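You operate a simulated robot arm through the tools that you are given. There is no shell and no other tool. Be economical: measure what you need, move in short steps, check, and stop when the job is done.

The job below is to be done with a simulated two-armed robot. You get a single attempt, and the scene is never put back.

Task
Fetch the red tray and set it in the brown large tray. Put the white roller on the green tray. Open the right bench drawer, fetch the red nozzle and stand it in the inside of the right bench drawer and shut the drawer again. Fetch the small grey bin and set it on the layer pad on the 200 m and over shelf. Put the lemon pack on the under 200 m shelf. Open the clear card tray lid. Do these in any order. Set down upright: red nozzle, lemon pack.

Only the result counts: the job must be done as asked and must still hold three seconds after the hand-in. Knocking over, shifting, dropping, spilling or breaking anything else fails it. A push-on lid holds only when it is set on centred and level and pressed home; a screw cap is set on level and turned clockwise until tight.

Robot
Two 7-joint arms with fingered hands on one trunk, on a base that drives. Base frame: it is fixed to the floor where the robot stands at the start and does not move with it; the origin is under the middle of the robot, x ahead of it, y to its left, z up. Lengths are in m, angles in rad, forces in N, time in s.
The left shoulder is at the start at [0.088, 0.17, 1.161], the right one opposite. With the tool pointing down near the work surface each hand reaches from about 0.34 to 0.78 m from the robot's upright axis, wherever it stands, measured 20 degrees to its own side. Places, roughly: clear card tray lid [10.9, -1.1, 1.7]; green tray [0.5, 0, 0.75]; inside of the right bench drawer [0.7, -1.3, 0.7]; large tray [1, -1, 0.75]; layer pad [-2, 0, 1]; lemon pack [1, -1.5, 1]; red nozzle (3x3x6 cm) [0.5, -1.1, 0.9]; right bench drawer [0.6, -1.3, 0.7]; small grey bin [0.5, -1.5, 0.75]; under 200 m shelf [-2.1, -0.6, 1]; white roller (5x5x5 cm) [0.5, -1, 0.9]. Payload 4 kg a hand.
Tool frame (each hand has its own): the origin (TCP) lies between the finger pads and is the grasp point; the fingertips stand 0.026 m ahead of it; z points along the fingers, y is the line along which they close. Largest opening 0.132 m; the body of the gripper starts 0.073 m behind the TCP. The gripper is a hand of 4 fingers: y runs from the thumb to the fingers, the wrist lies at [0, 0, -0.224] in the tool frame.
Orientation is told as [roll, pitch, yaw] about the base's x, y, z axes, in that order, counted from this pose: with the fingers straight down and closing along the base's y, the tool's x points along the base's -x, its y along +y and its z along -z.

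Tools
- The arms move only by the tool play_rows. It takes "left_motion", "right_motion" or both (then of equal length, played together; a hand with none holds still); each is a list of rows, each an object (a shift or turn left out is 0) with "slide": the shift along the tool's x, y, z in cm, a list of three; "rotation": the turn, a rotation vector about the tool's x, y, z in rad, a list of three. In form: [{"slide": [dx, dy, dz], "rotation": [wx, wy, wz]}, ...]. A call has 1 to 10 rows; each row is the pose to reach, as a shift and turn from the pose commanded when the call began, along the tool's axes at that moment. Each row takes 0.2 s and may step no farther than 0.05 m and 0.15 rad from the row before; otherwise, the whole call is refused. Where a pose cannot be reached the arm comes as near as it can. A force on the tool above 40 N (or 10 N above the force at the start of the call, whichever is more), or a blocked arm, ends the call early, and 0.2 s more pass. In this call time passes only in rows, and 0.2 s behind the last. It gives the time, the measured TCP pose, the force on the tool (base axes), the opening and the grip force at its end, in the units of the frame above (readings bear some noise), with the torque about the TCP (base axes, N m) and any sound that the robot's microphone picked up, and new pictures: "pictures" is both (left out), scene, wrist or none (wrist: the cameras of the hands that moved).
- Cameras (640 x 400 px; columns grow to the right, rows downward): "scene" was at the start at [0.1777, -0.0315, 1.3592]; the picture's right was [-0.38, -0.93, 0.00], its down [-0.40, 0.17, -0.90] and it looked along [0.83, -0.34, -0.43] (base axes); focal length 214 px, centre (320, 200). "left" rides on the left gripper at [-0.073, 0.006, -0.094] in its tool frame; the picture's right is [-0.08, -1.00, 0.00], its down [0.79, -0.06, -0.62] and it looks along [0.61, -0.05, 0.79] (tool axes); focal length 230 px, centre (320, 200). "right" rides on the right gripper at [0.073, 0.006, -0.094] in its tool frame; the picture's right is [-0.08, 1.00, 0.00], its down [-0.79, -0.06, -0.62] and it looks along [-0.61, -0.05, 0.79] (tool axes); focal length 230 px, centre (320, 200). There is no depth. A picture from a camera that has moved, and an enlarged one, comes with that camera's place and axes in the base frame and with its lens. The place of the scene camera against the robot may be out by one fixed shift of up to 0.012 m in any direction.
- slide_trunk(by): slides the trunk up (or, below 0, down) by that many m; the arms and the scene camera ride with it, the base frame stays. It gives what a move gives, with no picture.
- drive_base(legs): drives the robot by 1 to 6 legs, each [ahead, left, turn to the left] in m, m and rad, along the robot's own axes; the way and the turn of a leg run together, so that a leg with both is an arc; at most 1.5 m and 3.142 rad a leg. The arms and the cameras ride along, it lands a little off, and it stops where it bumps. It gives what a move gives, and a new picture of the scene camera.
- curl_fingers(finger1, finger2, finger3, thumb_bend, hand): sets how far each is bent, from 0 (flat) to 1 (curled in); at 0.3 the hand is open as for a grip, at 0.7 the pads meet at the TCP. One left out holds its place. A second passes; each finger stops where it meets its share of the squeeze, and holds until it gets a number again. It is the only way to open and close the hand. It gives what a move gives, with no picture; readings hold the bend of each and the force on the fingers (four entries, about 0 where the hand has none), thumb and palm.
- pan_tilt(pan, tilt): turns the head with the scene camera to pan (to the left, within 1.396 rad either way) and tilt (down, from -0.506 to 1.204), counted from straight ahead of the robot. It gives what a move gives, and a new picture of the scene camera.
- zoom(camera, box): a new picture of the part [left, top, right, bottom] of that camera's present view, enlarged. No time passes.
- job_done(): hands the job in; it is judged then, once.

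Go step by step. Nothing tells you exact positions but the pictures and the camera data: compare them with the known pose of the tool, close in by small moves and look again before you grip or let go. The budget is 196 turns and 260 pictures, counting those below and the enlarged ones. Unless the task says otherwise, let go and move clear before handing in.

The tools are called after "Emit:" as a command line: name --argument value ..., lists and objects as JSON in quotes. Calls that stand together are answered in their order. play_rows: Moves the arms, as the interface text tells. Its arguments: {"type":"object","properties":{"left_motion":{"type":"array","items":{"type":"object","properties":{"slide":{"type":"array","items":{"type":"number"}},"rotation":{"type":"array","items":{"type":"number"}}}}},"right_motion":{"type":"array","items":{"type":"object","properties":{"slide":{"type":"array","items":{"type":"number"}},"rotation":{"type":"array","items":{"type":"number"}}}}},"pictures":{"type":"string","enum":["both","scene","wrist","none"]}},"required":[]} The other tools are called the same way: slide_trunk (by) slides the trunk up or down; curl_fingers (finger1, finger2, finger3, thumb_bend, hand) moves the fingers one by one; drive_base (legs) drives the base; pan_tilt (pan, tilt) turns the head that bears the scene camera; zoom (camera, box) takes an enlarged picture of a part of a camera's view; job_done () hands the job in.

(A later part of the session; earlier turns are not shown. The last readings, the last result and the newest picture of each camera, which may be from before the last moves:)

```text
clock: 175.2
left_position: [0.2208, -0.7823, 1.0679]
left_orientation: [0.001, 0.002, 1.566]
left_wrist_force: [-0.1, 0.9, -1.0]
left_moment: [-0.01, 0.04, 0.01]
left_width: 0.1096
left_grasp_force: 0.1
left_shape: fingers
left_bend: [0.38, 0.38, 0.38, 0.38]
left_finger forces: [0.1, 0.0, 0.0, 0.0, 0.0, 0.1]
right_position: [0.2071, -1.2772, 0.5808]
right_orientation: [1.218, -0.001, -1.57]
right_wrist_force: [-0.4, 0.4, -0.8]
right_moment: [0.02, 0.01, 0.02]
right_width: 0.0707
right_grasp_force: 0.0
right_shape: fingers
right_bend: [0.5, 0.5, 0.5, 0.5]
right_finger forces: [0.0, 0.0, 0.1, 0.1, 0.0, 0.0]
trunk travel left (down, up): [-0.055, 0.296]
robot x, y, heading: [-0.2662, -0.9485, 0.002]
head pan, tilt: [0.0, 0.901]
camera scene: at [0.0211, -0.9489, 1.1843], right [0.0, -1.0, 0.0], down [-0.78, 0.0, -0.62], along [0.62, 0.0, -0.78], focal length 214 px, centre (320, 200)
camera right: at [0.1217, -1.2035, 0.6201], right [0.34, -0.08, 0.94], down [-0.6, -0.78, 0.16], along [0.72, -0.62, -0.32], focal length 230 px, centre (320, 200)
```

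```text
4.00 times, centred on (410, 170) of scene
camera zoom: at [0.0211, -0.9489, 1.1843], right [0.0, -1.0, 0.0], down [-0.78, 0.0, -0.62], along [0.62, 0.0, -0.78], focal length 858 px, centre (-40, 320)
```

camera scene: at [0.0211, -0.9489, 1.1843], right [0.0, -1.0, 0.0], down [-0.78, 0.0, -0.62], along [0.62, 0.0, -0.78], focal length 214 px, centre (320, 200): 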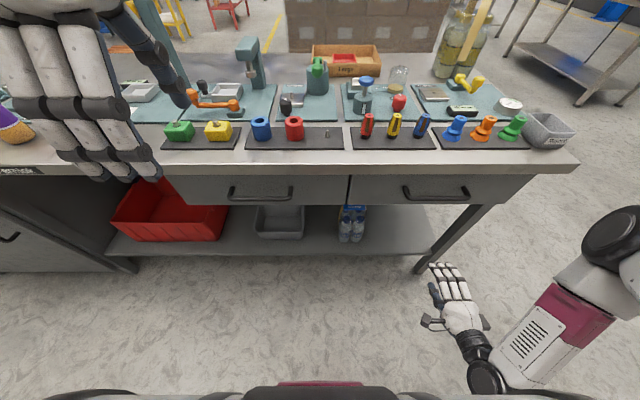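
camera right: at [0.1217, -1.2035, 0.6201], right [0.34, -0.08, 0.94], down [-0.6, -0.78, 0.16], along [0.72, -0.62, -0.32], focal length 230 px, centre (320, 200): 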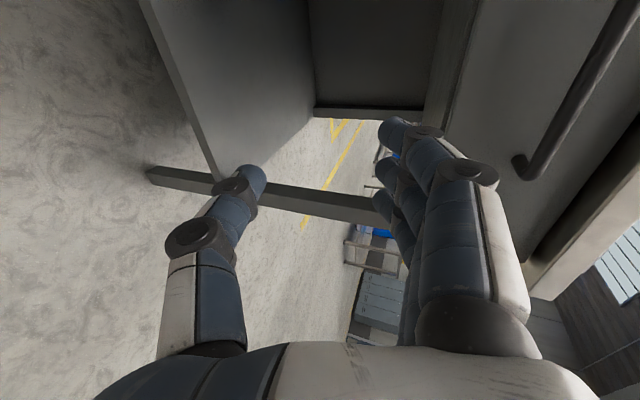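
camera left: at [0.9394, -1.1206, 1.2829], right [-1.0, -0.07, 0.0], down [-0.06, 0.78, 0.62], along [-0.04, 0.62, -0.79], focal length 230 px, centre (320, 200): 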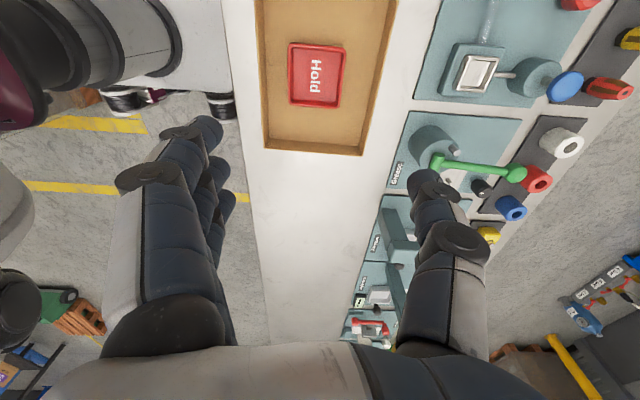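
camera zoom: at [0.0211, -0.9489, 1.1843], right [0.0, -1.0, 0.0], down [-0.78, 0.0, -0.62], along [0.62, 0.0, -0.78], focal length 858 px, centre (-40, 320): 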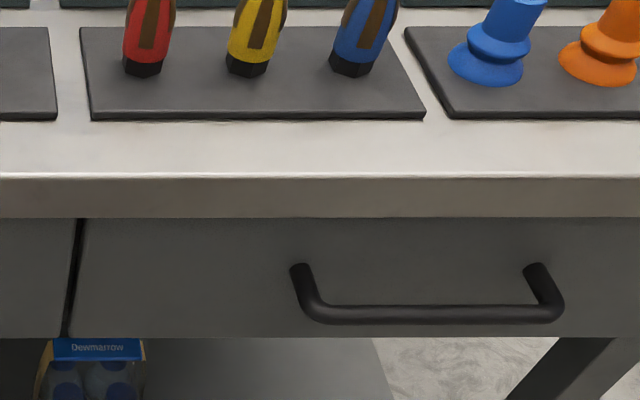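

The trunk motion pitched the right hand. I level it and raise it in front of the bar (≈ x 0.38, y -1.257, z 0.73).

Emit:
play_rows --right_motion '[{"slide": [0.7, 4, 0.5], "rotation": [-0.09, 0, 0]}, {"slide": [1.4, 8, 1.5], "rotation": [-0.18, 0, 0]}, {"slide": [2, 12, 2.2], "rotation": [-0.27, 0, 0]}, {"slide": [2.2, 16.8, 2.6], "rotation": [-0.353, 0, 0]}]' --pictures "both"

Emit:
zoom --camera "scene" --box '[330, 120, 490, 220]'

```text
clock: 176.2
left_position: [0.2206, -0.7825, 1.0673]
left_orientation: [0.001, 0.002, 1.563]
left_wrist_force: [-0.9, -0.9, 0.2]
left_moment: [0.0, -0.03, 0.0]
left_width: 0.1097
left_grasp_force: 0.1
left_shape: fingers
left_bend: [0.38, 0.38, 0.38, 0.38]
left_finger forces: [0.0, 0.1, 0.0, 0.0, 0.1, 0.1]
right_position: [0.2897, -1.2531, 0.7306]
right_orientation: [1.574, 0.0, -1.572]
right_wrist_force: [-0.3, -0.4, 0.3]
right_moment: [-0.01, 0.0, 0.0]
right_width: 0.0705
right_grasp_force: 0.0
right_shape: fingers
right_bend: [0.5, 0.5, 0.5, 0.5]
right_finger forces: [0.0, 0.0, 0.0, 0.1, 0.1, 0.1]
trunk travel left (down, up): [-0.055, 0.296]
robot x, y, heading: [-0.2708, -0.9532, -0.001]
head pan, tilt: [0.0, 0.901]
camera scene: at [0.0206, -0.9488, 1.1845], right [0.0, -1.0, 0.0], down [-0.78, 0.0, -0.62], along [0.62, 0.0, -0.78], focal length 214 px, centre (320, 200)
camera right: at [0.1954, -1.1809, 0.737], right [0.0, -0.08, 1.0], down [-0.62, -0.79, -0.06], along [0.79, -0.61, -0.04], focal length 230 px, centre (320, 200)
```

scene: 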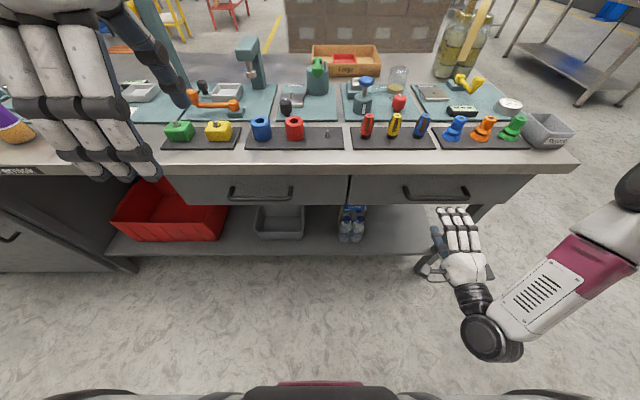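
right: 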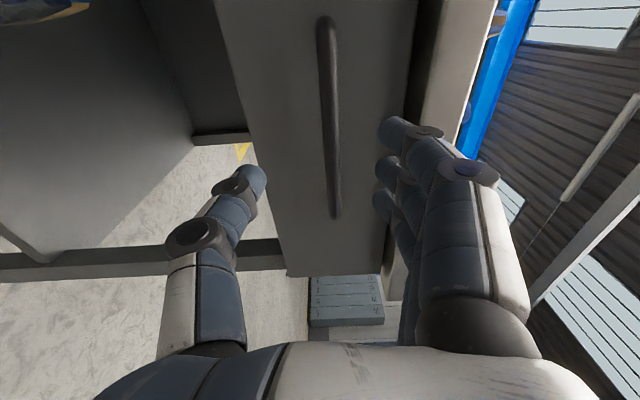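

```text
4.00 times, centred on (410, 170) of scene
camera zoom: at [0.0206, -0.9488, 1.1845], right [0.0, -1.0, 0.0], down [-0.78, 0.0, -0.62], along [0.62, 0.0, -0.78], focal length 858 px, centre (-40, 320)
```

zoom: 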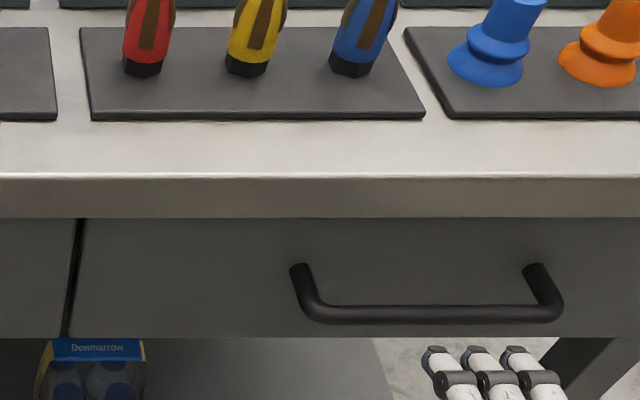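

The bar is dead ahead: x≈0.378, z≈0.742. I advance so the bar lies between fingers and thumb.

Emit:
play_rows --right_motion '[{"slide": [0, 1.1, 2]}, {"slide": [0, 1.1, 5]}, {"slide": [0, 1.1, 7]}, {"slide": [0, 1.1, 8.5]}]' --pictures "both"

Emit:
zoom --camera "scene" --box '[370, 150, 490, 240]'

```text
clock: 177.2
left_position: [0.2208, -0.782, 1.0674]
left_orientation: [0.002, 0.003, 1.565]
left_wrist_force: [0.1, -0.4, 0.2]
left_moment: [-0.01, 0.02, 0.01]
left_width: 0.11
left_grasp_force: 0.0
left_shape: fingers
left_bend: [0.38, 0.38, 0.38, 0.38]
left_finger forces: [0.0, 0.1, 0.0, 0.1, 0.1, 0.0]
right_position: [0.3737, -1.254, 0.7419]
right_orientation: [1.571, 0.0, -1.572]
right_wrist_force: [0.7, 0.0, 0.4]
right_moment: [0.0, -0.04, 0.02]
right_width: 0.0707
right_grasp_force: 0.2
right_shape: fingers
right_bend: [0.5, 0.5, 0.5, 0.5]
right_finger forces: [0.0, 0.0, 0.0, 0.1, 0.0, 0.1]
trunk travel left (down, up): [-0.055, 0.296]
robot x, y, heading: [-0.2684, -0.9509, -0.003]
head pan, tilt: [0.0, 0.901]
camera scene: at [0.0211, -0.949, 1.1843], right [0.0, -1.0, 0.0], down [-0.78, 0.0, -0.62], along [0.62, 0.0, -0.78], focal length 214 px, centre (320, 200)
camera right: at [0.2813, -1.1811, 0.7487], right [0.0, -0.08, 1.0], down [-0.62, -0.78, -0.06], along [0.79, -0.62, -0.05], focal length 230 px, centre (320, 200)
```

scene: 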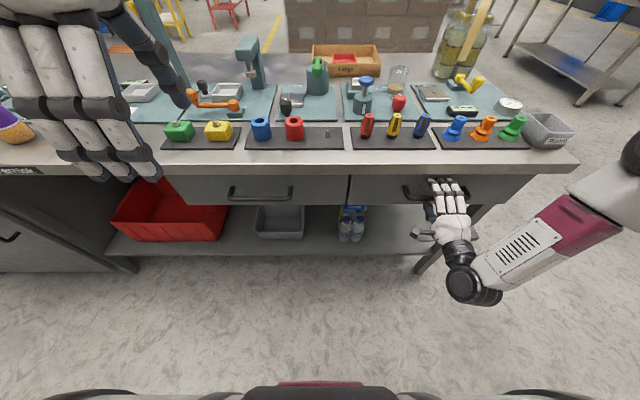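
right: 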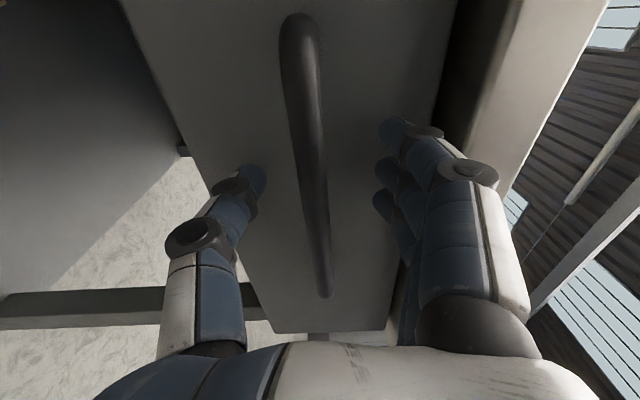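

```text
4.44 times, centred on (430, 195) of scene
camera zoom: at [0.0211, -0.949, 1.1843], right [0.0, -1.0, 0.0], down [-0.78, 0.0, -0.62], along [0.62, 0.0, -0.78], focal length 953 px, centre (-169, 222)
```

zoom: 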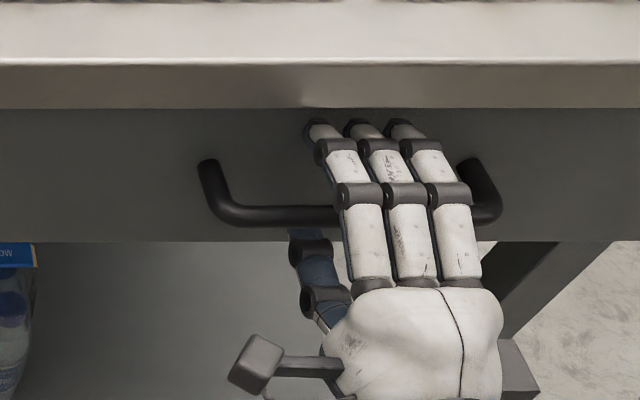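

The bar is between the finger pads. I close the hand on it.

Emit:
curl_fingers --hand "right" --finger1 0.68 --finger2 0.68 --finger3 0.68 --thumb_bend 0.68

Emit:
play_rows --right_motion '[{"slide": [0, 0, -1]}, {"slide": [0, 0, -2]}, {"slide": [0, 0, -3.5]}, {"slide": [0, 0, -5]}]' --pictures "both"

```text
clock: 178.2
left_position: [0.2215, -0.7828, 1.0677]
left_orientation: [0.0, 0.002, 1.566]
left_wrist_force: [0.5, 0.7, 0.2]
left_moment: [0.02, 0.02, -0.04]
left_width: 0.1096
left_grasp_force: 0.0
left_shape: fingers
left_bend: [0.38, 0.38, 0.38, 0.38]
left_finger forces: [0.1, 0.1, 0.0, 0.0, 0.1, 0.1]
right_position: [0.3739, -1.2541, 0.7429]
right_orientation: [1.572, 0.001, -1.57]
right_wrist_force: [0.1, -0.4, -0.2]
right_moment: [0.01, 0.01, 0.0]
right_width: 0.0187
right_grasp_force: 0.0
right_shape: fingers
right_bend: [0.68, 0.68, 0.68, 0.68]
right_finger forces: [0.1, 0.1, 0.1, 0.0, 0.0, 0.1]
trunk travel left (down, up): [-0.055, 0.296]
robot x, y, heading: [-0.2685, -0.9515, -0.004]
head pan, tilt: [0.0, 0.901]
```

```text
clock: 179.2
left_position: [0.2204, -0.783, 1.0686]
left_orientation: [0.003, 0.001, 1.565]
left_wrist_force: [-0.1, 0.1, 0.5]
left_moment: [0.03, 0.0, 0.0]
left_width: 0.1097
left_grasp_force: 0.0
left_shape: fingers
left_bend: [0.38, 0.38, 0.38, 0.38]
left_finger forces: [0.0, 0.1, 0.1, 0.0, 0.0, 0.0]
right_position: [0.3238, -1.2545, 0.742]
right_orientation: [1.572, -0.002, -1.57]
right_wrist_force: [-0.2, 1.3, -1.7]
right_moment: [-0.01, 0.05, 0.06]
right_width: 0.0222
right_grasp_force: 3.0
right_shape: fingers
right_bend: [0.67, 0.67, 0.67, 0.67]
right_finger forces: [0.6, 0.6, 0.7, 0.0, 3.7, 0.0]
trunk travel left (down, up): [-0.055, 0.296]
robot x, y, heading: [-0.2711, -0.9487, -0.005]
head pan, tilt: [0.0, 0.901]
camera scene: at [0.0209, -0.949, 1.1843], right [0.0, -1.0, 0.0], down [-0.78, 0.0, -0.62], along [0.62, 0.0, -0.78], focal length 214 px, centre (320, 200)
camera right: at [0.2303, -1.1814, 0.7485], right [0.0, -0.08, 1.0], down [-0.62, -0.78, -0.06], along [0.79, -0.61, -0.05], focal length 230 px, centre (320, 200)
```

scene: 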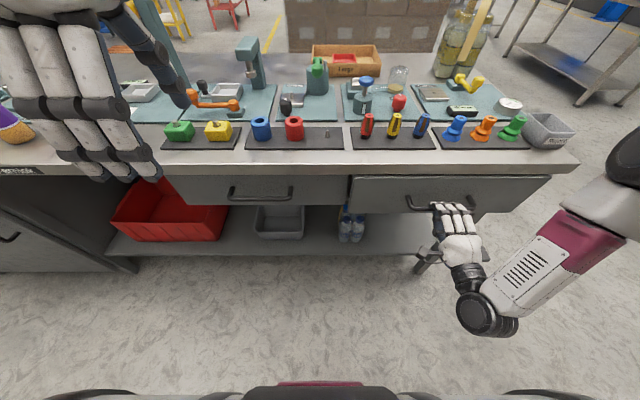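
right: 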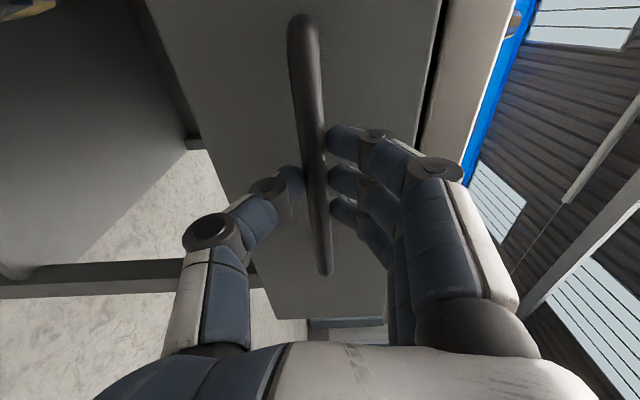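

The drawer is coming out. I tighten and pull on another 12 cm.

Emit:
curl_fingers --hand "right" --finger1 0.74 --finger2 0.74 --finger3 0.74 --thumb_bend 0.74

Emit:
play_rows --right_motion '[{"slide": [0, 0, -1.5]}, {"slide": [0, 0, -3]}, {"slide": [0, 0, -4.5]}, {"slide": [0, 0, -6]}, {"slide": [0, 0, -7.5]}, {"slide": [0, 0, -9]}, {"slide": [0, 0, -10.5]}, {"slide": [0, 0, -12]}, {"slide": [0, 0, -13.5]}]' --pictures "both"

```text
clock: 180.2
left_position: [0.2221, -0.7822, 1.0676]
left_orientation: [0.002, 0.002, 1.565]
left_wrist_force: [0.3, -0.7, -0.5]
left_moment: [0.0, 0.0, -0.02]
left_width: 0.1098
left_grasp_force: 0.0
left_shape: fingers
left_bend: [0.38, 0.38, 0.38, 0.38]
left_finger forces: [0.0, 0.0, 0.0, 0.1, 0.1, 0.1]
right_position: [0.3257, -1.2548, 0.7424]
right_orientation: [1.573, -0.001, -1.57]
right_wrist_force: [-0.5, 0.5, 2.7]
right_moment: [-0.02, 0.03, 0.01]
right_width: 0.0203
right_grasp_force: 14.6
right_shape: fingers
right_bend: [0.71, 0.71, 0.71, 0.68]
right_finger forces: [5.4, 5.4, 5.4, 0.1, 12.5, 0.0]
trunk travel left (down, up): [-0.055, 0.296]
robot x, y, heading: [-0.2719, -0.9511, -0.007]
head pan, tilt: [0.0, 0.901]
```

```text
clock: 182.2
left_position: [0.2195, -0.7816, 1.0692]
left_orientation: [0.001, 0.003, 1.566]
left_wrist_force: [-1.0, -1.1, 0.7]
left_moment: [0.02, -0.02, -0.01]
left_width: 0.1096
left_grasp_force: 0.0
left_shape: fingers
left_bend: [0.38, 0.38, 0.38, 0.38]
left_finger forces: [0.1, 0.0, 0.0, 0.0, 0.0, 0.1]
right_position: [0.1885, -1.2549, 0.7428]
right_orientation: [1.575, -0.001, -1.571]
right_wrist_force: [-1.6, -5.8, 7.4]
right_moment: [0.03, -0.12, -0.1]
right_width: 0.0201
right_grasp_force: 14.6
right_shape: fingers
right_bend: [0.72, 0.72, 0.72, 0.68]
right_finger forces: [6.1, 6.2, 6.2, 0.0, 11.1, 0.1]
trunk travel left (down, up): [-0.055, 0.296]
robot x, y, heading: [-0.2708, -0.9491, 0.001]
head pan, tilt: [0.0, 0.901]
camera scene: at [0.0204, -0.9493, 1.1845], right [0.0, -1.0, 0.0], down [-0.78, 0.0, -0.62], along [0.62, 0.0, -0.78], focal length 214 px, centre (320, 200)
camera right: at [0.0952, -1.1808, 0.7483], right [0.0, -0.08, 1.0], down [-0.62, -0.78, -0.06], along [0.79, -0.62, -0.05], focal length 230 px, centre (320, 200)
```

scene: 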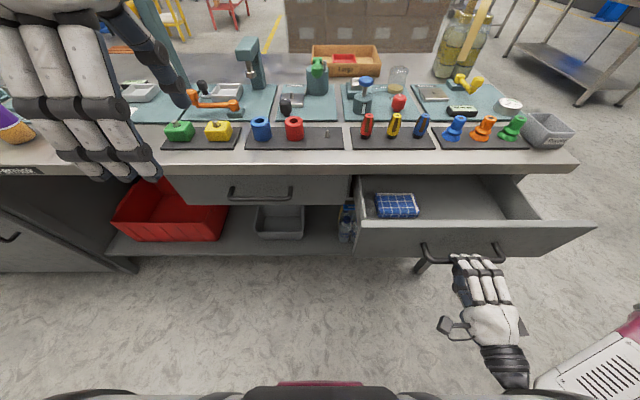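
right: 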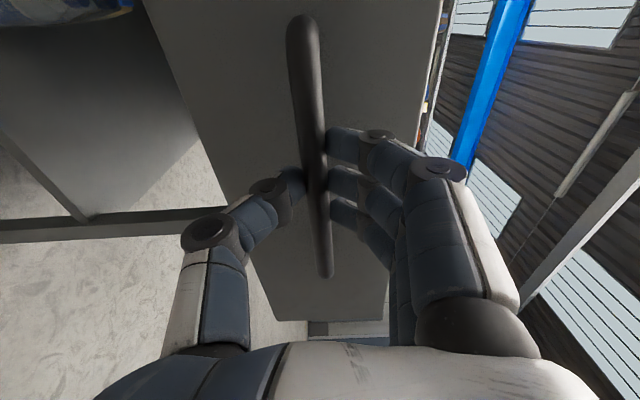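

The drawer is open ~18 cm with a blue pack inside at left and free space at right. I release the handle, back off, then turn the hand downward while rising.

Emit:
curl_fingers --hand "right" --finger1 0.5 --finger2 0.5 --finger3 0.5 --thumb_bend 0.5

Emit:
play_rows --right_motion '[{"slide": [0, 0, -2]}, {"slide": [0, 0, -4]}, {"slide": [0, 0, -6]}, {"slide": [0, 3, -7], "rotation": [0.12, 0, 0]}, {"slide": [0, 7, -7], "rotation": [0.26, 0, 0]}, {"slide": [0, 11, -7], "rotation": [0.4, 0, 0]}, {"slide": [0, 15, -7], "rotation": [0.54, 0, 0]}, {"slide": [0, 19, -7], "rotation": [0.68, 0, 0]}, {"slide": [0, 23, -7], "rotation": [0.82, 0, 0]}, {"slide": [0, 27, -7], "rotation": [0.96, 0, 0]}]' --pictures "scene"

```text
clock: 183.2
left_position: [0.2201, -0.7817, 1.0675]
left_orientation: [0.0, 0.003, 1.566]
left_wrist_force: [0.0, 0.0, 1.3]
left_moment: [-0.01, -0.03, 0.05]
left_width: 0.1098
left_grasp_force: 0.0
left_shape: fingers
left_bend: [0.38, 0.38, 0.38, 0.38]
left_finger forces: [0.0, 0.0, 0.0, 0.0, 0.0, 0.0]
right_position: [0.1894, -1.2535, 0.7422]
right_orientation: [1.574, 0.001, -1.571]
right_wrist_force: [-0.3, 0.3, 0.0]
right_moment: [0.01, 0.0, -0.01]
right_width: 0.0701
right_grasp_force: 0.0
right_shape: fingers
right_bend: [0.5, 0.5, 0.5, 0.5]
right_finger forces: [0.0, 0.0, 0.1, 0.0, 0.0, 0.0]
trunk travel left (down, up): [-0.055, 0.296]
robot x, y, heading: [-0.2692, -0.9514, 0.003]
head pan, tilt: [0.0, 0.901]
```

```text
clock: 185.4
left_position: [0.2168, -0.7822, 1.0707]
left_orientation: [-0.006, 0.001, 1.563]
left_wrist_force: [-1.1, -0.3, 0.3]
left_moment: [0.06, -0.09, 0.03]
left_width: 0.1096
left_grasp_force: 0.0
left_shape: fingers
left_bend: [0.38, 0.38, 0.38, 0.38]
left_finger forces: [0.1, 0.0, 0.0, 0.1, 0.0, 0.1]
right_position: [0.1016, -1.3393, 1.0604]
right_orientation: [0.625, 0.044, -1.625]
right_wrist_force: [-0.7, 0.1, 0.1]
right_moment: [0.06, -0.05, 0.0]
right_width: 0.0704
right_grasp_force: 0.0
right_shape: fingers
right_bend: [0.5, 0.5, 0.5, 0.5]
right_finger forces: [0.0, 0.0, 0.0, 0.0, 0.1, 0.0]
right hand out of reach, approached as far as the arm can: row 4, 5, 6, 7, 8, 9, 10
trunk travel left (down, up): [-0.055, 0.296]
robot x, y, heading: [-0.2683, -0.9504, -0.0]
head pan, tilt: [0.0, 0.901]
camera scene: at [0.0169, -0.9495, 1.1858], right [0.0, -1.0, 0.0], down [-0.78, 0.0, -0.62], along [0.62, 0.0, -0.78], focal length 214 px, centre (320, 200)
```

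scene: 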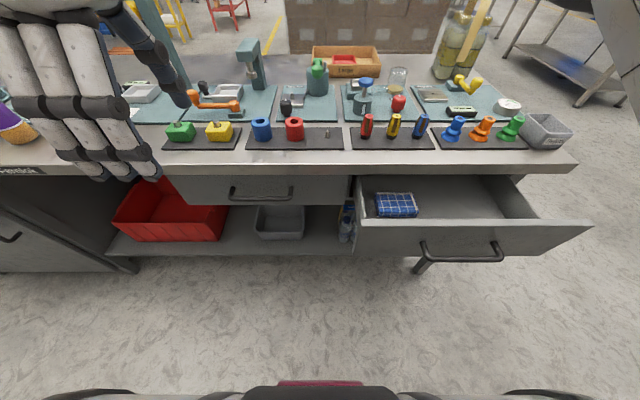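

Drawer open and hand clear. I level the hand and bring it over near the nozzle.

Emit:
play_rows --right_motion '[{"slide": [3, 2, 2], "rotation": [0.08, -0.005, -0.006]}, {"slide": [6, 4.2, 4], "rotation": [0.16, -0.01, -0.012]}, {"slide": [9, 6.4, 6], "rotation": [0.24, -0.016, -0.02]}, {"slide": [12, 8.6, 8], "rotation": [0.32, -0.022, -0.028]}, {"slide": [15, 10.8, 10], "rotation": [0.4, -0.028, -0.035]}, {"slide": [18, 13, 12], "rotation": [0.48, -0.034, -0.042]}, {"slide": [21, 15, 14], "rotation": [0.56, -0.04, -0.05]}, {"slide": [24.5, 17.2, 15.8], "rotation": [0.625, -0.044, -0.054]}, {"slide": [28, 19.3, 17.6], "rotation": [0.625, -0.044, -0.054]}]' --pictures "both"

Emit:
zoom --camera "scene" --box '[320, 90, 480, 190]'

```text
clock: 187.6
left_position: [0.2197, -0.783, 1.0673]
left_orientation: [0.001, 0.003, 1.564]
left_wrist_force: [-0.3, 0.3, 0.4]
left_moment: [0.02, -0.02, -0.01]
left_width: 0.11
left_grasp_force: 0.0
left_shape: fingers
left_bend: [0.38, 0.38, 0.38, 0.38]
left_finger forces: [0.0, 0.0, 0.0, 0.0, 0.0, 0.0]
right_position: [0.504, -1.1876, 1.0257]
right_orientation: [-0.004, -0.039, -1.602]
right_wrist_force: [0.1, 0.0, 0.3]
right_moment: [0.01, 0.0, 0.01]
right_width: 0.0707
right_grasp_force: 0.0
right_shape: fingers
right_bend: [0.5, 0.5, 0.5, 0.5]
right_finger forces: [0.0, 0.0, 0.1, 0.1, 0.0, 0.0]
right hand out of reach, approached as far as the arm can: row 1, 2, 3, 4, 5, 6, 7, 8, 9
trunk travel left (down, up): [-0.055, 0.296]
robot x, y, heading: [-0.2732, -0.9535, -0.001]
head pan, tilt: [0.0, 0.901]
stopped in row 9 (right hand): the arm was blocked; the commanded pose is now the measured one
camera scene: at [0.0212, -0.9494, 1.1841], right [0.0, -1.0, 0.0], down [-0.78, 0.0, -0.62], along [0.62, 0.0, -0.78], focal length 214 px, centre (320, 200)
camera right: at [0.513, -1.1112, 1.1178], right [0.99, -0.11, 0.0], down [-0.08, -0.76, 0.65], along [-0.07, -0.64, -0.76], focal length 230 px, centre (320, 200)
```

scene: 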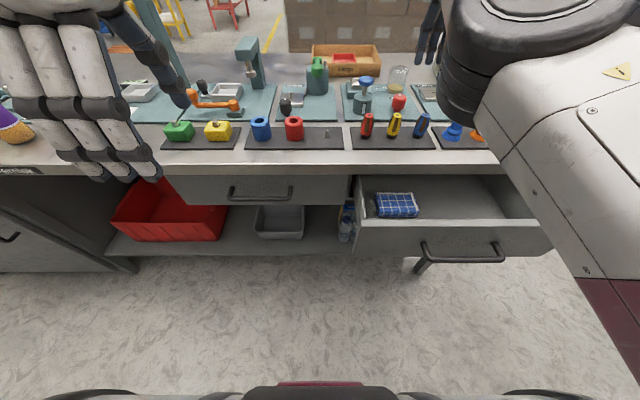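
right: 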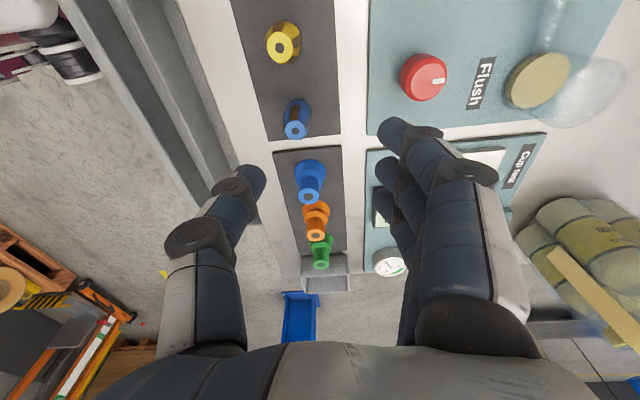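

```text
4.00 times, centred on (400, 140) of scene
camera zoom: at [0.0212, -0.9494, 1.1841], right [0.0, -1.0, 0.0], down [-0.78, 0.0, -0.62], along [0.62, 0.0, -0.78], focal length 858 px, centre (0, 440)
```

zoom: 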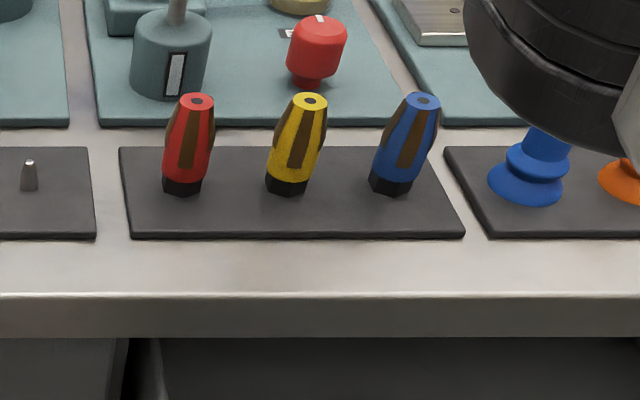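

Red nozzle is at ≈(0.479, -1.063). I move over it at z 0.96.

Emit:
play_rows --right_motion '[{"slide": [4, -1, 2], "rotation": [0, 0.02, -0.015]}, {"slide": [8, -2, 4], "rotation": [0, 0.039, -0.03]}, {"slide": [12.4, -2.9, 6.6], "rotation": [0, 0.039, -0.03]}]' --pictures "both"

Emit:
zoom --camera "scene" --box '[320, 90, 480, 190]'

```text
refused: row 3 steps farther than a row can; nothing moved
```

```text
4.00 times, centred on (400, 140) of scene
camera zoom: at [0.0212, -0.9494, 1.1841], right [0.0, -1.0, 0.0], down [-0.78, 0.0, -0.62], along [0.62, 0.0, -0.78], focal length 858 px, centre (0, 440)
```

zoom: 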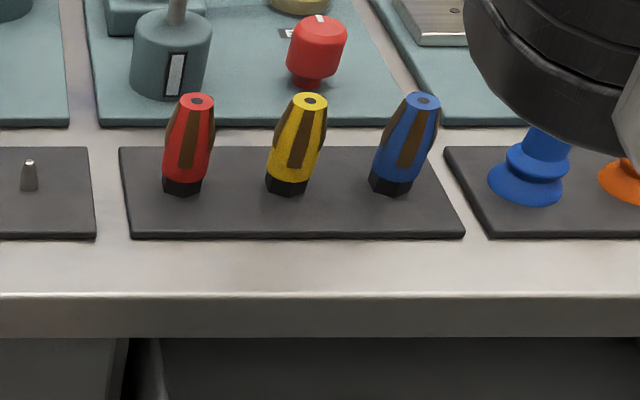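

Steps were a little too long; I split them.

Emit:
play_rows --right_motion '[{"slide": [4, -1, 1.5], "rotation": [0, 0.02, -0.015]}, {"slide": [8, -2, 3], "rotation": [0, 0.039, -0.03]}, {"slide": [11, -2.9, 4.6], "rotation": [0, 0.039, -0.03]}, {"slide": [12.4, -2.9, 6.6], "rotation": [0, 0.039, -0.03]}]' --pictures "both"

Emit:
zoom --camera "scene" --box '[320, 90, 480, 190]'

```text
clock: 188.8
left_position: [0.2208, -0.7841, 1.0681]
left_orientation: [0.0, 0.002, 1.563]
left_wrist_force: [-0.2, -0.1, 0.3]
left_moment: [0.03, 0.01, -0.03]
left_width: 0.1101
left_grasp_force: 0.2
left_shape: fingers
left_bend: [0.38, 0.38, 0.38, 0.38]
left_finger forces: [0.1, 0.0, 0.0, 0.1, 0.0, 0.0]
right_position: [0.5238, -1.1374, 0.9843]
right_orientation: [0.003, 0.012, -1.635]
right_wrist_force: [-0.6, -0.5, 0.0]
right_moment: [-0.02, -0.03, 0.0]
right_width: 0.0706
right_grasp_force: 0.1
right_shape: fingers
right_bend: [0.5, 0.5, 0.5, 0.5]
right_finger forces: [0.0, 0.1, 0.0, 0.0, 0.1, 0.0]
right hand out of reach, approached as far as the arm can: row 1, 2, 3, 4
trunk travel left (down, up): [-0.055, 0.296]
robot x, y, heading: [-0.2716, -0.9534, -0.006]
head pan, tilt: [0.0, 0.901]
stopped in row 4 (right hand): the arm was blocked; the commanded pose is now the measured one
camera scene: at [0.0208, -0.9498, 1.1844], right [0.0, -1.0, 0.0], down [-0.78, 0.0, -0.62], along [0.62, 0.0, -0.78], focal length 214 px, centre (320, 200)
camera right: at [0.5337, -1.0666, 1.0787], right [0.99, -0.14, 0.0], down [-0.11, -0.79, 0.61], along [-0.08, -0.6, -0.79], focal length 230 px, centre (320, 200)
```

scene: 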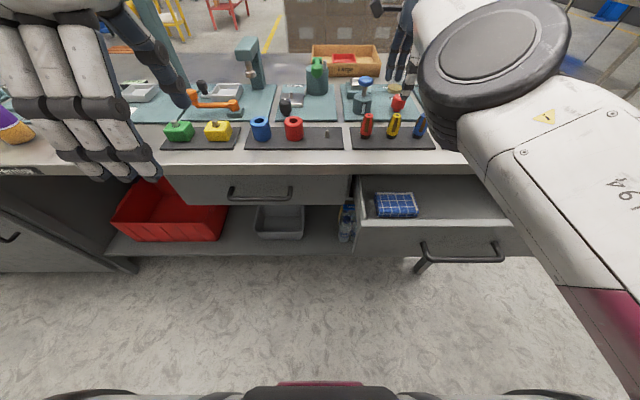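
right: 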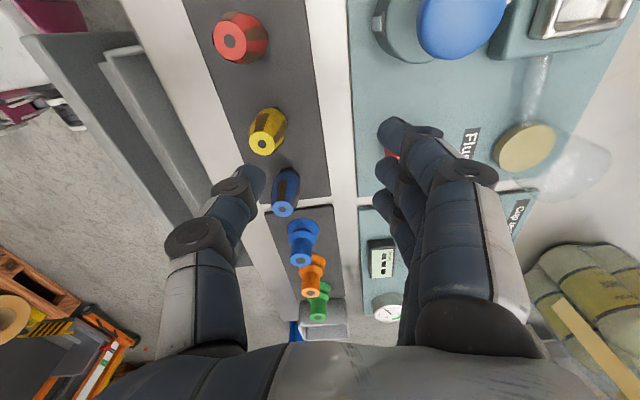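

```text
4.00 times, centred on (400, 140) of scene
camera zoom: at [0.0208, -0.9498, 1.1844], right [0.0, -1.0, 0.0], down [-0.78, 0.0, -0.62], along [0.62, 0.0, -0.78], focal length 858 px, centre (0, 440)
```

zoom: 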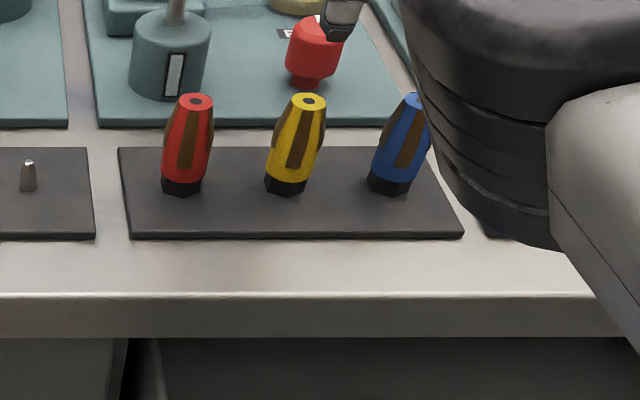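

The arm is near its limit from here. I pull the hand back and up, then shift the base left and forward for a better geometry.

Emit:
play_rows --right_motion '[{"slide": [0, -2, -3]}, {"slide": [0, -5, -5]}, {"slide": [0, -8, -7]}, {"slide": [0, -11, -8]}, {"slide": [0, -14, -8]}, {"slide": [0, -17, -8]}]' --pictures "none"

Emit:
drive_base --legs '[[0, 0.15, 0], [0.13, 0, 0]]'

```text
clock: 190.4
left_position: [0.222, -0.7841, 1.0684]
left_orientation: [0.0, -0.001, 1.564]
left_wrist_force: [0.1, -0.4, -0.3]
left_moment: [0.0, 0.02, -0.01]
left_width: 0.1098
left_grasp_force: 0.0
left_shape: fingers
left_bend: [0.38, 0.38, 0.38, 0.38]
left_finger forces: [0.0, 0.1, 0.1, 0.0, 0.1, 0.0]
right_position: [0.5043, -1.1459, 1.0533]
right_orientation: [-0.002, 0.03, -1.687]
right_wrist_force: [-1.2, 0.5, 0.3]
right_moment: [0.0, 0.01, 0.05]
right_width: 0.0707
right_grasp_force: 0.0
right_shape: fingers
right_bend: [0.5, 0.5, 0.5, 0.5]
right_finger forces: [0.0, 0.0, 0.0, 0.0, 0.1, 0.1]
right hand out of reach, approached as far as the arm can: row 1, 2, 3, 4, 5, 6
trunk travel left (down, up): [-0.055, 0.296]
robot x, y, heading: [-0.2708, -0.9538, 0.005]
head pan, tilt: [0.0, 0.901]
stopped in row 6 (right hand): the arm was blocked; the commanded pose is now the measured one
```

```text
clock: 193.2
left_position: [0.3505, -0.6341, 1.0676]
left_orientation: [0.001, 0.002, 1.564]
left_wrist_force: [-0.1, -0.2, 0.4]
left_moment: [0.02, 0.02, 0.0]
left_width: 0.1099
left_grasp_force: 0.2
left_shape: fingers
left_bend: [0.38, 0.38, 0.38, 0.38]
left_finger forces: [0.0, 0.0, 0.0, 0.0, 0.1, 0.0]
right_position: [0.6332, -0.9972, 1.054]
right_orientation: [-0.004, 0.029, -1.688]
right_wrist_force: [-0.7, -0.1, -0.5]
right_moment: [0.03, 0.03, -0.01]
right_width: 0.0708
right_grasp_force: 0.1
right_shape: fingers
right_bend: [0.5, 0.5, 0.5, 0.5]
right_finger forces: [0.0, 0.0, 0.0, 0.1, 0.0, 0.0]
trunk travel left (down, up): [-0.055, 0.296]
robot x, y, heading: [-0.1385, -0.7972, -0.008]
head pan, tilt: [0.0, 0.901]
camera scene: at [0.1508, -0.7993, 1.1843], right [0.0, -1.0, 0.0], down [-0.78, 0.0, -0.62], along [0.62, 0.0, -0.78], focal length 214 px, centre (320, 200)
```

scene: 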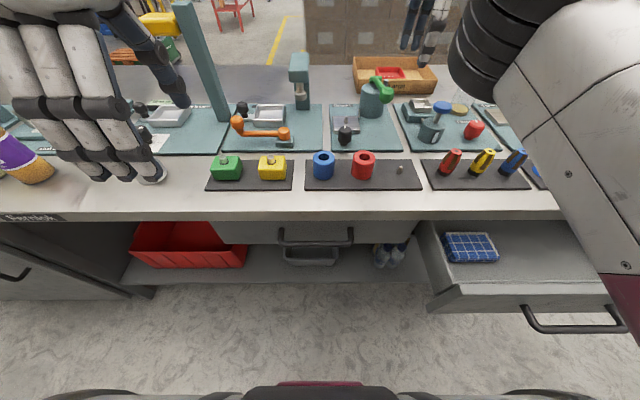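

The right arm is in an awkward posture. I restore the trunk height and unwind the hand toward its neutral yaw.

Emit:
slide_trunk --by 0.12

Emit:
play_rows --right_motion '[{"slide": [-1, -1, 0], "rotation": [0, 0, -0.14]}, {"slide": [-2, -2, 0], "rotation": [0, 0, -0.28]}, {"slide": [-3, -3, 0], "rotation": [0, 0, -0.42]}, {"slide": [-4, -4, 0], "rotation": [0, 0, -0.56]}, {"slide": [-5, -5, 0], "rotation": [0, 0, -0.7]}, {"slide": [-6, -6, 0], "rotation": [0, 0, -0.84]}, {"slide": [-7, -7, 0], "rotation": [0, 0, -0.98]}, {"slide": [-8, -8, 0], "rotation": [0, 0, -1.12]}, {"slide": [-9, -9, 0], "rotation": [0, 0, -1.26]}, {"slide": [-10, -10, 0], "rotation": [0, 0, -1.4]}]' --pictures "scene"

```text
clock: 194.7
left_position: [0.3508, -0.6332, 1.186]
left_orientation: [0.003, 0.0, 1.561]
left_wrist_force: [0.2, -0.1, 0.1]
left_moment: [-0.02, 0.04, 0.0]
left_width: 0.1099
left_grasp_force: 0.1
left_shape: fingers
left_bend: [0.38, 0.38, 0.38, 0.38]
left_finger forces: [0.0, 0.1, 0.0, 0.1, 0.1, 0.0]
right_position: [0.5068, -0.9978, 1.3836]
right_orientation: [0.343, 0.067, -1.672]
right_wrist_force: [0.3, -1.6, -0.3]
right_moment: [0.01, -0.01, 0.02]
right_width: 0.071
right_grasp_force: 0.0
right_shape: fingers
right_bend: [0.5, 0.5, 0.5, 0.5]
right_finger forces: [0.0, 0.1, 0.0, 0.1, 0.0, 0.1]
trunk travel left (down, up): [-0.175, 0.176]
robot x, y, heading: [-0.1428, -0.801, -0.006]
head pan, tilt: [0.0, 0.901]
```

```text
clock: 196.9
left_position: [0.3504, -0.6328, 1.1881]
left_orientation: [0.0, 0.002, 1.561]
left_wrist_force: [-0.4, 0.5, 0.3]
left_moment: [-0.02, 0.02, -0.03]
left_width: 0.1098
left_grasp_force: 0.1
left_shape: fingers
left_bend: [0.38, 0.38, 0.38, 0.38]
left_finger forces: [0.0, 0.1, 0.0, 0.1, 0.0, 0.0]
right_position: [0.402, -1.1074, 1.3371]
right_orientation: [0.187, -0.297, -0.343]
right_wrist_force: [-0.4, 0.1, -0.2]
right_moment: [0.02, -0.02, 0.03]
right_width: 0.0705
right_grasp_force: 0.0
right_shape: fingers
right_bend: [0.5, 0.5, 0.5, 0.5]
right_finger forces: [0.0, 0.0, 0.0, 0.1, 0.0, 0.0]
right hand out of reach, approached as far as the arm can: row 2, 3, 4, 5
trunk travel left (down, up): [-0.175, 0.176]
robot x, y, heading: [-0.1362, -0.8046, -0.002]
head pan, tilt: [0.0, 0.901]
camera scene: at [0.0264, -0.7986, 1.321], right [0.0, -1.0, 0.0], down [-0.78, 0.0, -0.62], along [0.62, 0.0, -0.78], focal length 214 px, centre (320, 200)
```

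scene: 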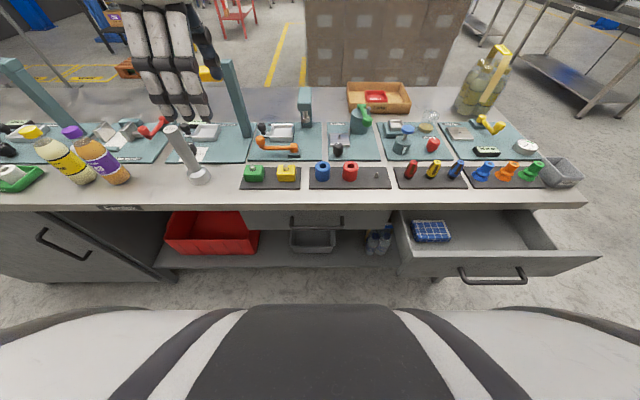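

The arm is free again. Neutral yaw (closing along y) suits the nozzle too, as the neighbours are 7 cm apart. I bring it level over the nozzle.

Emit:
play_rows --right_motion '[{"slide": [0.6, 0, 4], "rotation": [0.02, 0.03, -0.04]}, {"slide": [1.2, 0, 8], "rotation": [0.04, 0.07, -0.08]}, {"slide": [1.8, 0, 12], "rotation": [0.07, 0.11, -0.12]}, {"slide": [2.4, 0, 16], "rotation": [0.1, 0.15, -0.17]}, {"slide": [3, -0.1, 20], "rotation": [0.13, 0.19, -0.22]}, {"slide": [3.6, -0.2, 24], "rotation": [0.15, 0.23, -0.26]}, {"slide": [4.2, -0.3, 28], "rotation": [0.17, 0.27, -0.31]}, {"slide": [4.8, -0.4, 32], "rotation": [0.187, 0.297, -0.343]}, {"slide": [5.5, -0.4, 35], "rotation": [0.187, 0.297, -0.343]}]' --pictures "both"

Emit:
zoom --camera "scene" --box '[340, 110, 500, 210]'

```text
clock: 198.9
left_position: [0.3499, -0.6337, 1.1876]
left_orientation: [0.001, 0.002, 1.562]
left_wrist_force: [0.7, 0.2, 0.5]
left_moment: [-0.04, 0.0, -0.01]
left_width: 0.11
left_grasp_force: 0.0
left_shape: fingers
left_bend: [0.38, 0.38, 0.38, 0.38]
left_finger forces: [0.1, 0.0, 0.1, 0.1, 0.0, 0.0]
right_position: [0.4727, -1.0801, 1.0009]
right_orientation: [-0.074, -0.042, -0.005]
right_wrist_force: [-0.3, -0.2, -1.0]
right_moment: [0.01, -0.01, -0.02]
right_width: 0.0706
right_grasp_force: 0.1
right_shape: fingers
right_bend: [0.5, 0.5, 0.5, 0.5]
right_finger forces: [0.0, 0.0, 0.0, 0.0, 0.0, 0.0]
trunk travel left (down, up): [-0.175, 0.176]
robot x, y, heading: [-0.1408, -0.8019, -0.003]
head pan, tilt: [0.0, 0.901]
camera scene: at [0.0275, -0.7987, 1.3207], right [0.0, -1.0, 0.0], down [-0.78, 0.0, -0.62], along [0.62, 0.0, -0.78], focal length 214 px, centre (320, 200)
camera right: at [0.3958, -1.0679, 1.0915], right [0.09, 0.99, -0.07], down [0.76, -0.02, 0.65], along [0.65, -0.11, -0.76], focal length 230 px, centre (320, 200)
```

scene: 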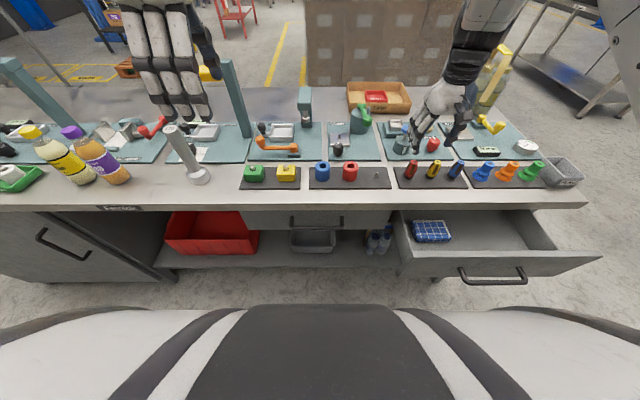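
right: 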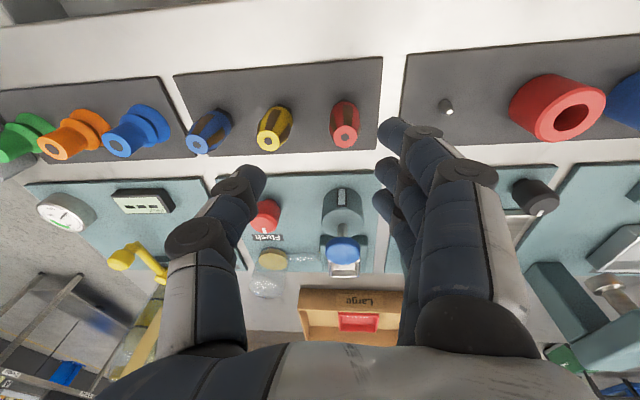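

```text
4.00 times, centred on (420, 160) of scene
camera zoom: at [0.0275, -0.7987, 1.3207], right [0.0, -1.0, 0.0], down [-0.78, 0.0, -0.62], along [0.62, 0.0, -0.78], focal length 858 px, centre (-80, 360)
```

zoom: 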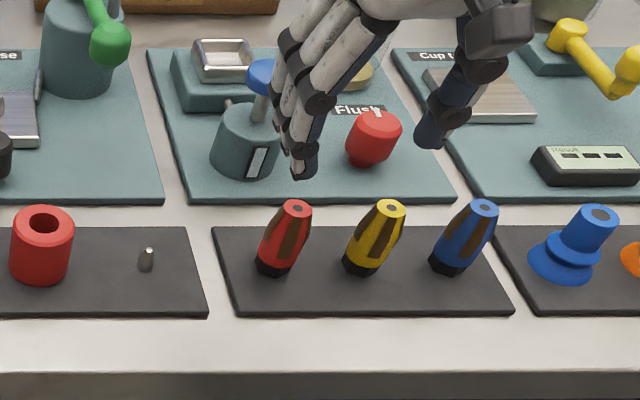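

Wrist view confirms the nozzle at ≈(0.484, -1.066). I narrow the fingers, level, and descend to 0.93.

Emit:
curl_fingers --hand "right" --finger1 0.55 --finger2 0.55 --finger3 0.55 --thumb_bend 0.55

Emit:
play_rows --right_motion '[{"slide": [-0.5, 0.7, 1.5], "rotation": [-0.04, 0.02, 0]}, {"slide": [-1, 1.5, 3], "rotation": [-0.074, 0.042, -0.005]}, {"slide": [-1, 1.5, 5], "rotation": [-0.074, 0.042, -0.005]}, {"slide": [-1, 1.5, 6.5], "rotation": [-0.074, 0.042, -0.005]}]' --pictures "both"

Emit:
zoom --camera "scene" --box '[340, 110, 500, 210]'

```text
clock: 199.9
left_position: [0.3499, -0.6322, 1.1869]
left_orientation: [-0.002, 0.003, 1.564]
left_wrist_force: [-0.7, -0.3, -0.5]
left_moment: [0.02, -0.03, -0.01]
left_width: 0.1097
left_grasp_force: 0.1
left_shape: fingers
left_bend: [0.38, 0.38, 0.38, 0.38]
left_finger forces: [0.0, 0.0, 0.1, 0.1, 0.0, 0.0]
right_position: [0.4706, -1.0822, 0.9953]
right_orientation: [-0.078, -0.031, -0.009]
right_wrist_force: [1.3, 0.8, 0.0]
right_moment: [0.01, 0.01, 0.02]
right_width: 0.0554
right_grasp_force: 0.1
right_shape: fingers
right_bend: [0.55, 0.55, 0.55, 0.55]
right_finger forces: [0.1, 0.0, 0.0, 0.0, 0.1, 0.0]
trunk travel left (down, up): [-0.175, 0.176]
robot x, y, heading: [-0.1426, -0.8036, -0.008]
head pan, tilt: [0.0, 0.901]
```

```text
clock: 200.9
left_position: [0.351, -0.6319, 1.1878]
left_orientation: [0.003, 0.001, 1.564]
left_wrist_force: [1.0, 0.2, 0.6]
left_moment: [0.01, -0.02, -0.01]
left_width: 0.1098
left_grasp_force: 0.0
left_shape: fingers
left_bend: [0.38, 0.38, 0.38, 0.38]
left_finger forces: [0.0, 0.0, 0.1, 0.0, 0.0, 0.0]
right_position: [0.4849, -1.0766, 0.9366]
right_orientation: [-0.011, 0.001, -0.011]
right_wrist_force: [0.0, -0.3, -0.4]
right_moment: [0.01, -0.01, 0.02]
right_width: 0.0552
right_grasp_force: 0.0
right_shape: fingers
right_bend: [0.55, 0.55, 0.55, 0.55]
right_finger forces: [0.1, 0.0, 0.0, 0.1, 0.1, 0.0]
trunk travel left (down, up): [-0.175, 0.176]
robot x, y, heading: [-0.1397, -0.8024, -0.003]
head pan, tilt: [0.0, 0.901]
camera scene: at [0.0275, -0.7987, 1.3207], right [0.0, -1.0, 0.0], down [-0.78, 0.0, -0.62], along [0.62, 0.0, -0.78], focal length 214 px, centre (320, 200)
camera right: at [0.4118, -1.0694, 1.0304], right [0.09, 1.0, -0.01], down [0.79, -0.06, 0.62], along [0.61, -0.06, -0.79], focal length 230 px, centre (320, 200)
```

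scene: 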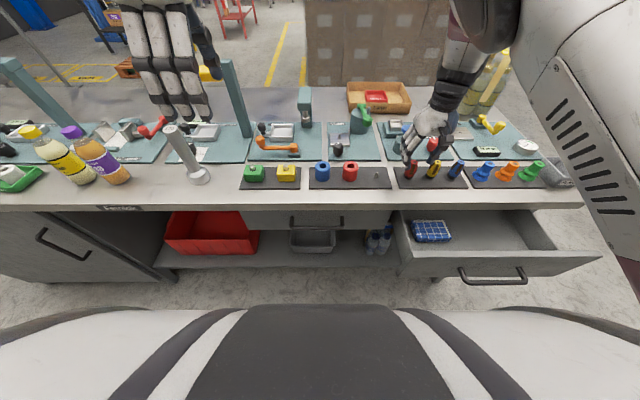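
right: 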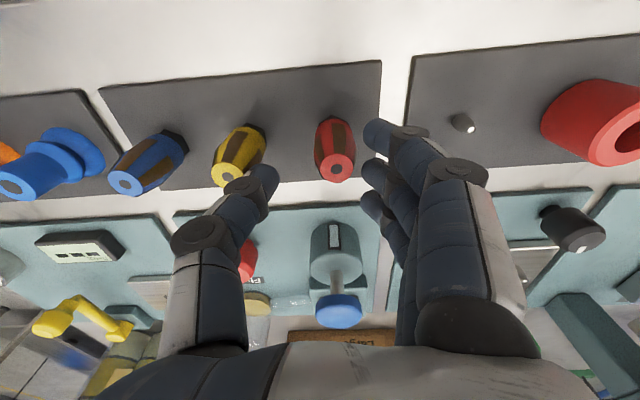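

```text
4.00 times, centred on (420, 160) of scene
camera zoom: at [0.0275, -0.7987, 1.3207], right [0.0, -1.0, 0.0], down [-0.78, 0.0, -0.62], along [0.62, 0.0, -0.78], focal length 858 px, centre (-80, 360)
```

zoom: 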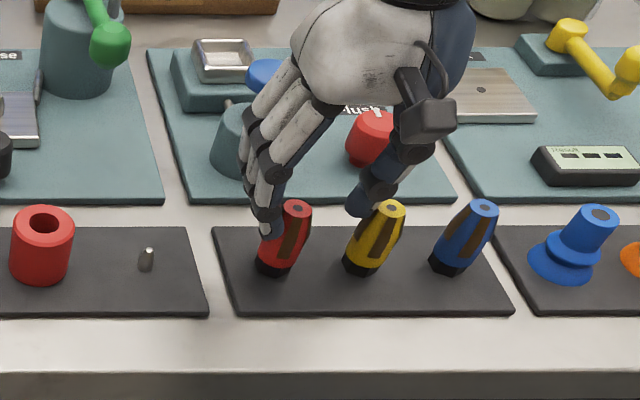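

I need +0.9 cm in y; shift then descend.

Emit:
play_rows --right_motion '[{"slide": [-0.2, 1.0, 0], "rotation": [-0.011, 0, -0.01]}, {"slide": [-0.2, 1.0, 1.5], "rotation": [-0.011, 0, -0.01]}, {"slide": [-0.2, 1.0, 3], "rotation": [-0.011, 0, -0.01]}]' --pictures "both"

Emit:
zoom --camera "scene" --box '[370, 130, 490, 205]'

```text
clock: 201.7
left_position: [0.3516, -0.6333, 1.1874]
left_orientation: [0.003, 0.001, 1.563]
left_wrist_force: [0.4, 0.2, 0.0]
left_moment: [0.03, -0.02, -0.02]
left_width: 0.11
left_grasp_force: 0.1
left_shape: fingers
left_bend: [0.38, 0.38, 0.38, 0.38]
left_finger forces: [0.0, 0.0, 0.1, 0.1, 0.0, 0.0]
right_position: [0.4875, -1.0691, 0.9047]
right_orientation: [-0.001, 0.003, -0.004]
right_wrist_force: [-0.2, -1.1, 0.1]
right_moment: [-0.01, 0.01, -0.03]
right_width: 0.0552
right_grasp_force: 0.0
right_shape: fingers
right_bend: [0.55, 0.55, 0.55, 0.55]
right_finger forces: [0.0, 0.0, 0.1, 0.0, 0.0, 0.0]
trunk travel left (down, up): [-0.175, 0.176]
robot x, y, heading: [-0.1394, -0.7997, -0.006]
head pan, tilt: [0.0, 0.901]
camera scene: at [0.0276, -0.7987, 1.3207], right [0.0, -1.0, 0.0], down [-0.78, 0.0, -0.62], along [0.62, 0.0, -0.78], focal length 214 px, centre (320, 200)
camera right: at [0.4137, -1.0634, 1.0002], right [0.08, 1.0, 0.0], down [0.79, -0.06, 0.61], along [0.61, -0.05, -0.79], focal length 230 px, centre (320, 200)
```

scene: 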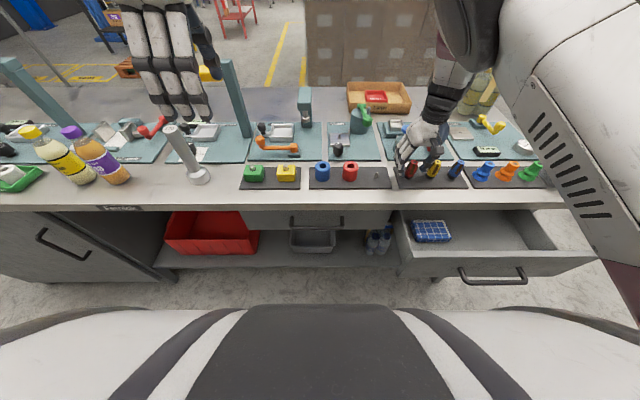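
right: 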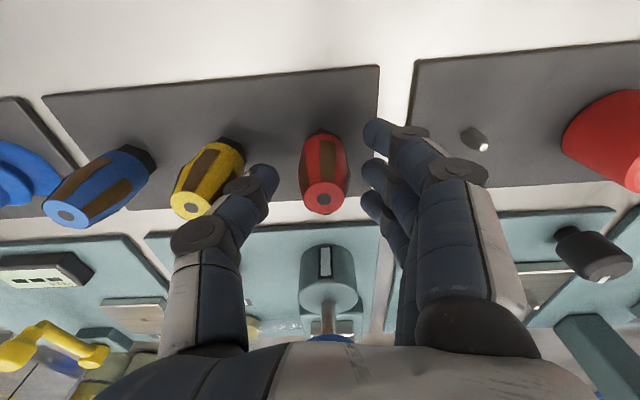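

```text
5.33 times, centred on (430, 168) of scene
camera zoom: at [0.0276, -0.7987, 1.3207], right [0.0, -1.0, 0.0], down [-0.78, 0.0, -0.62], along [0.62, 0.0, -0.78], focal length 1144 px, centre (-267, 373)
```

zoom: 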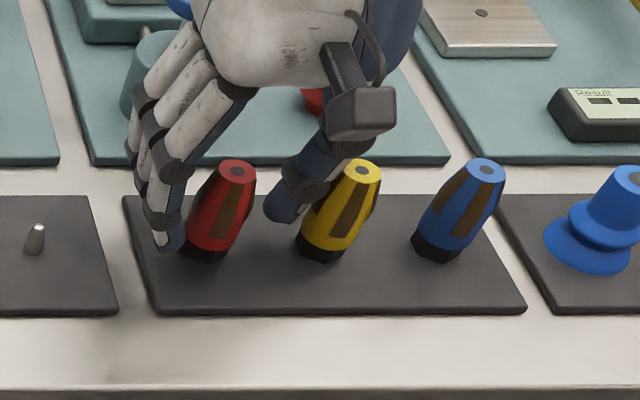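

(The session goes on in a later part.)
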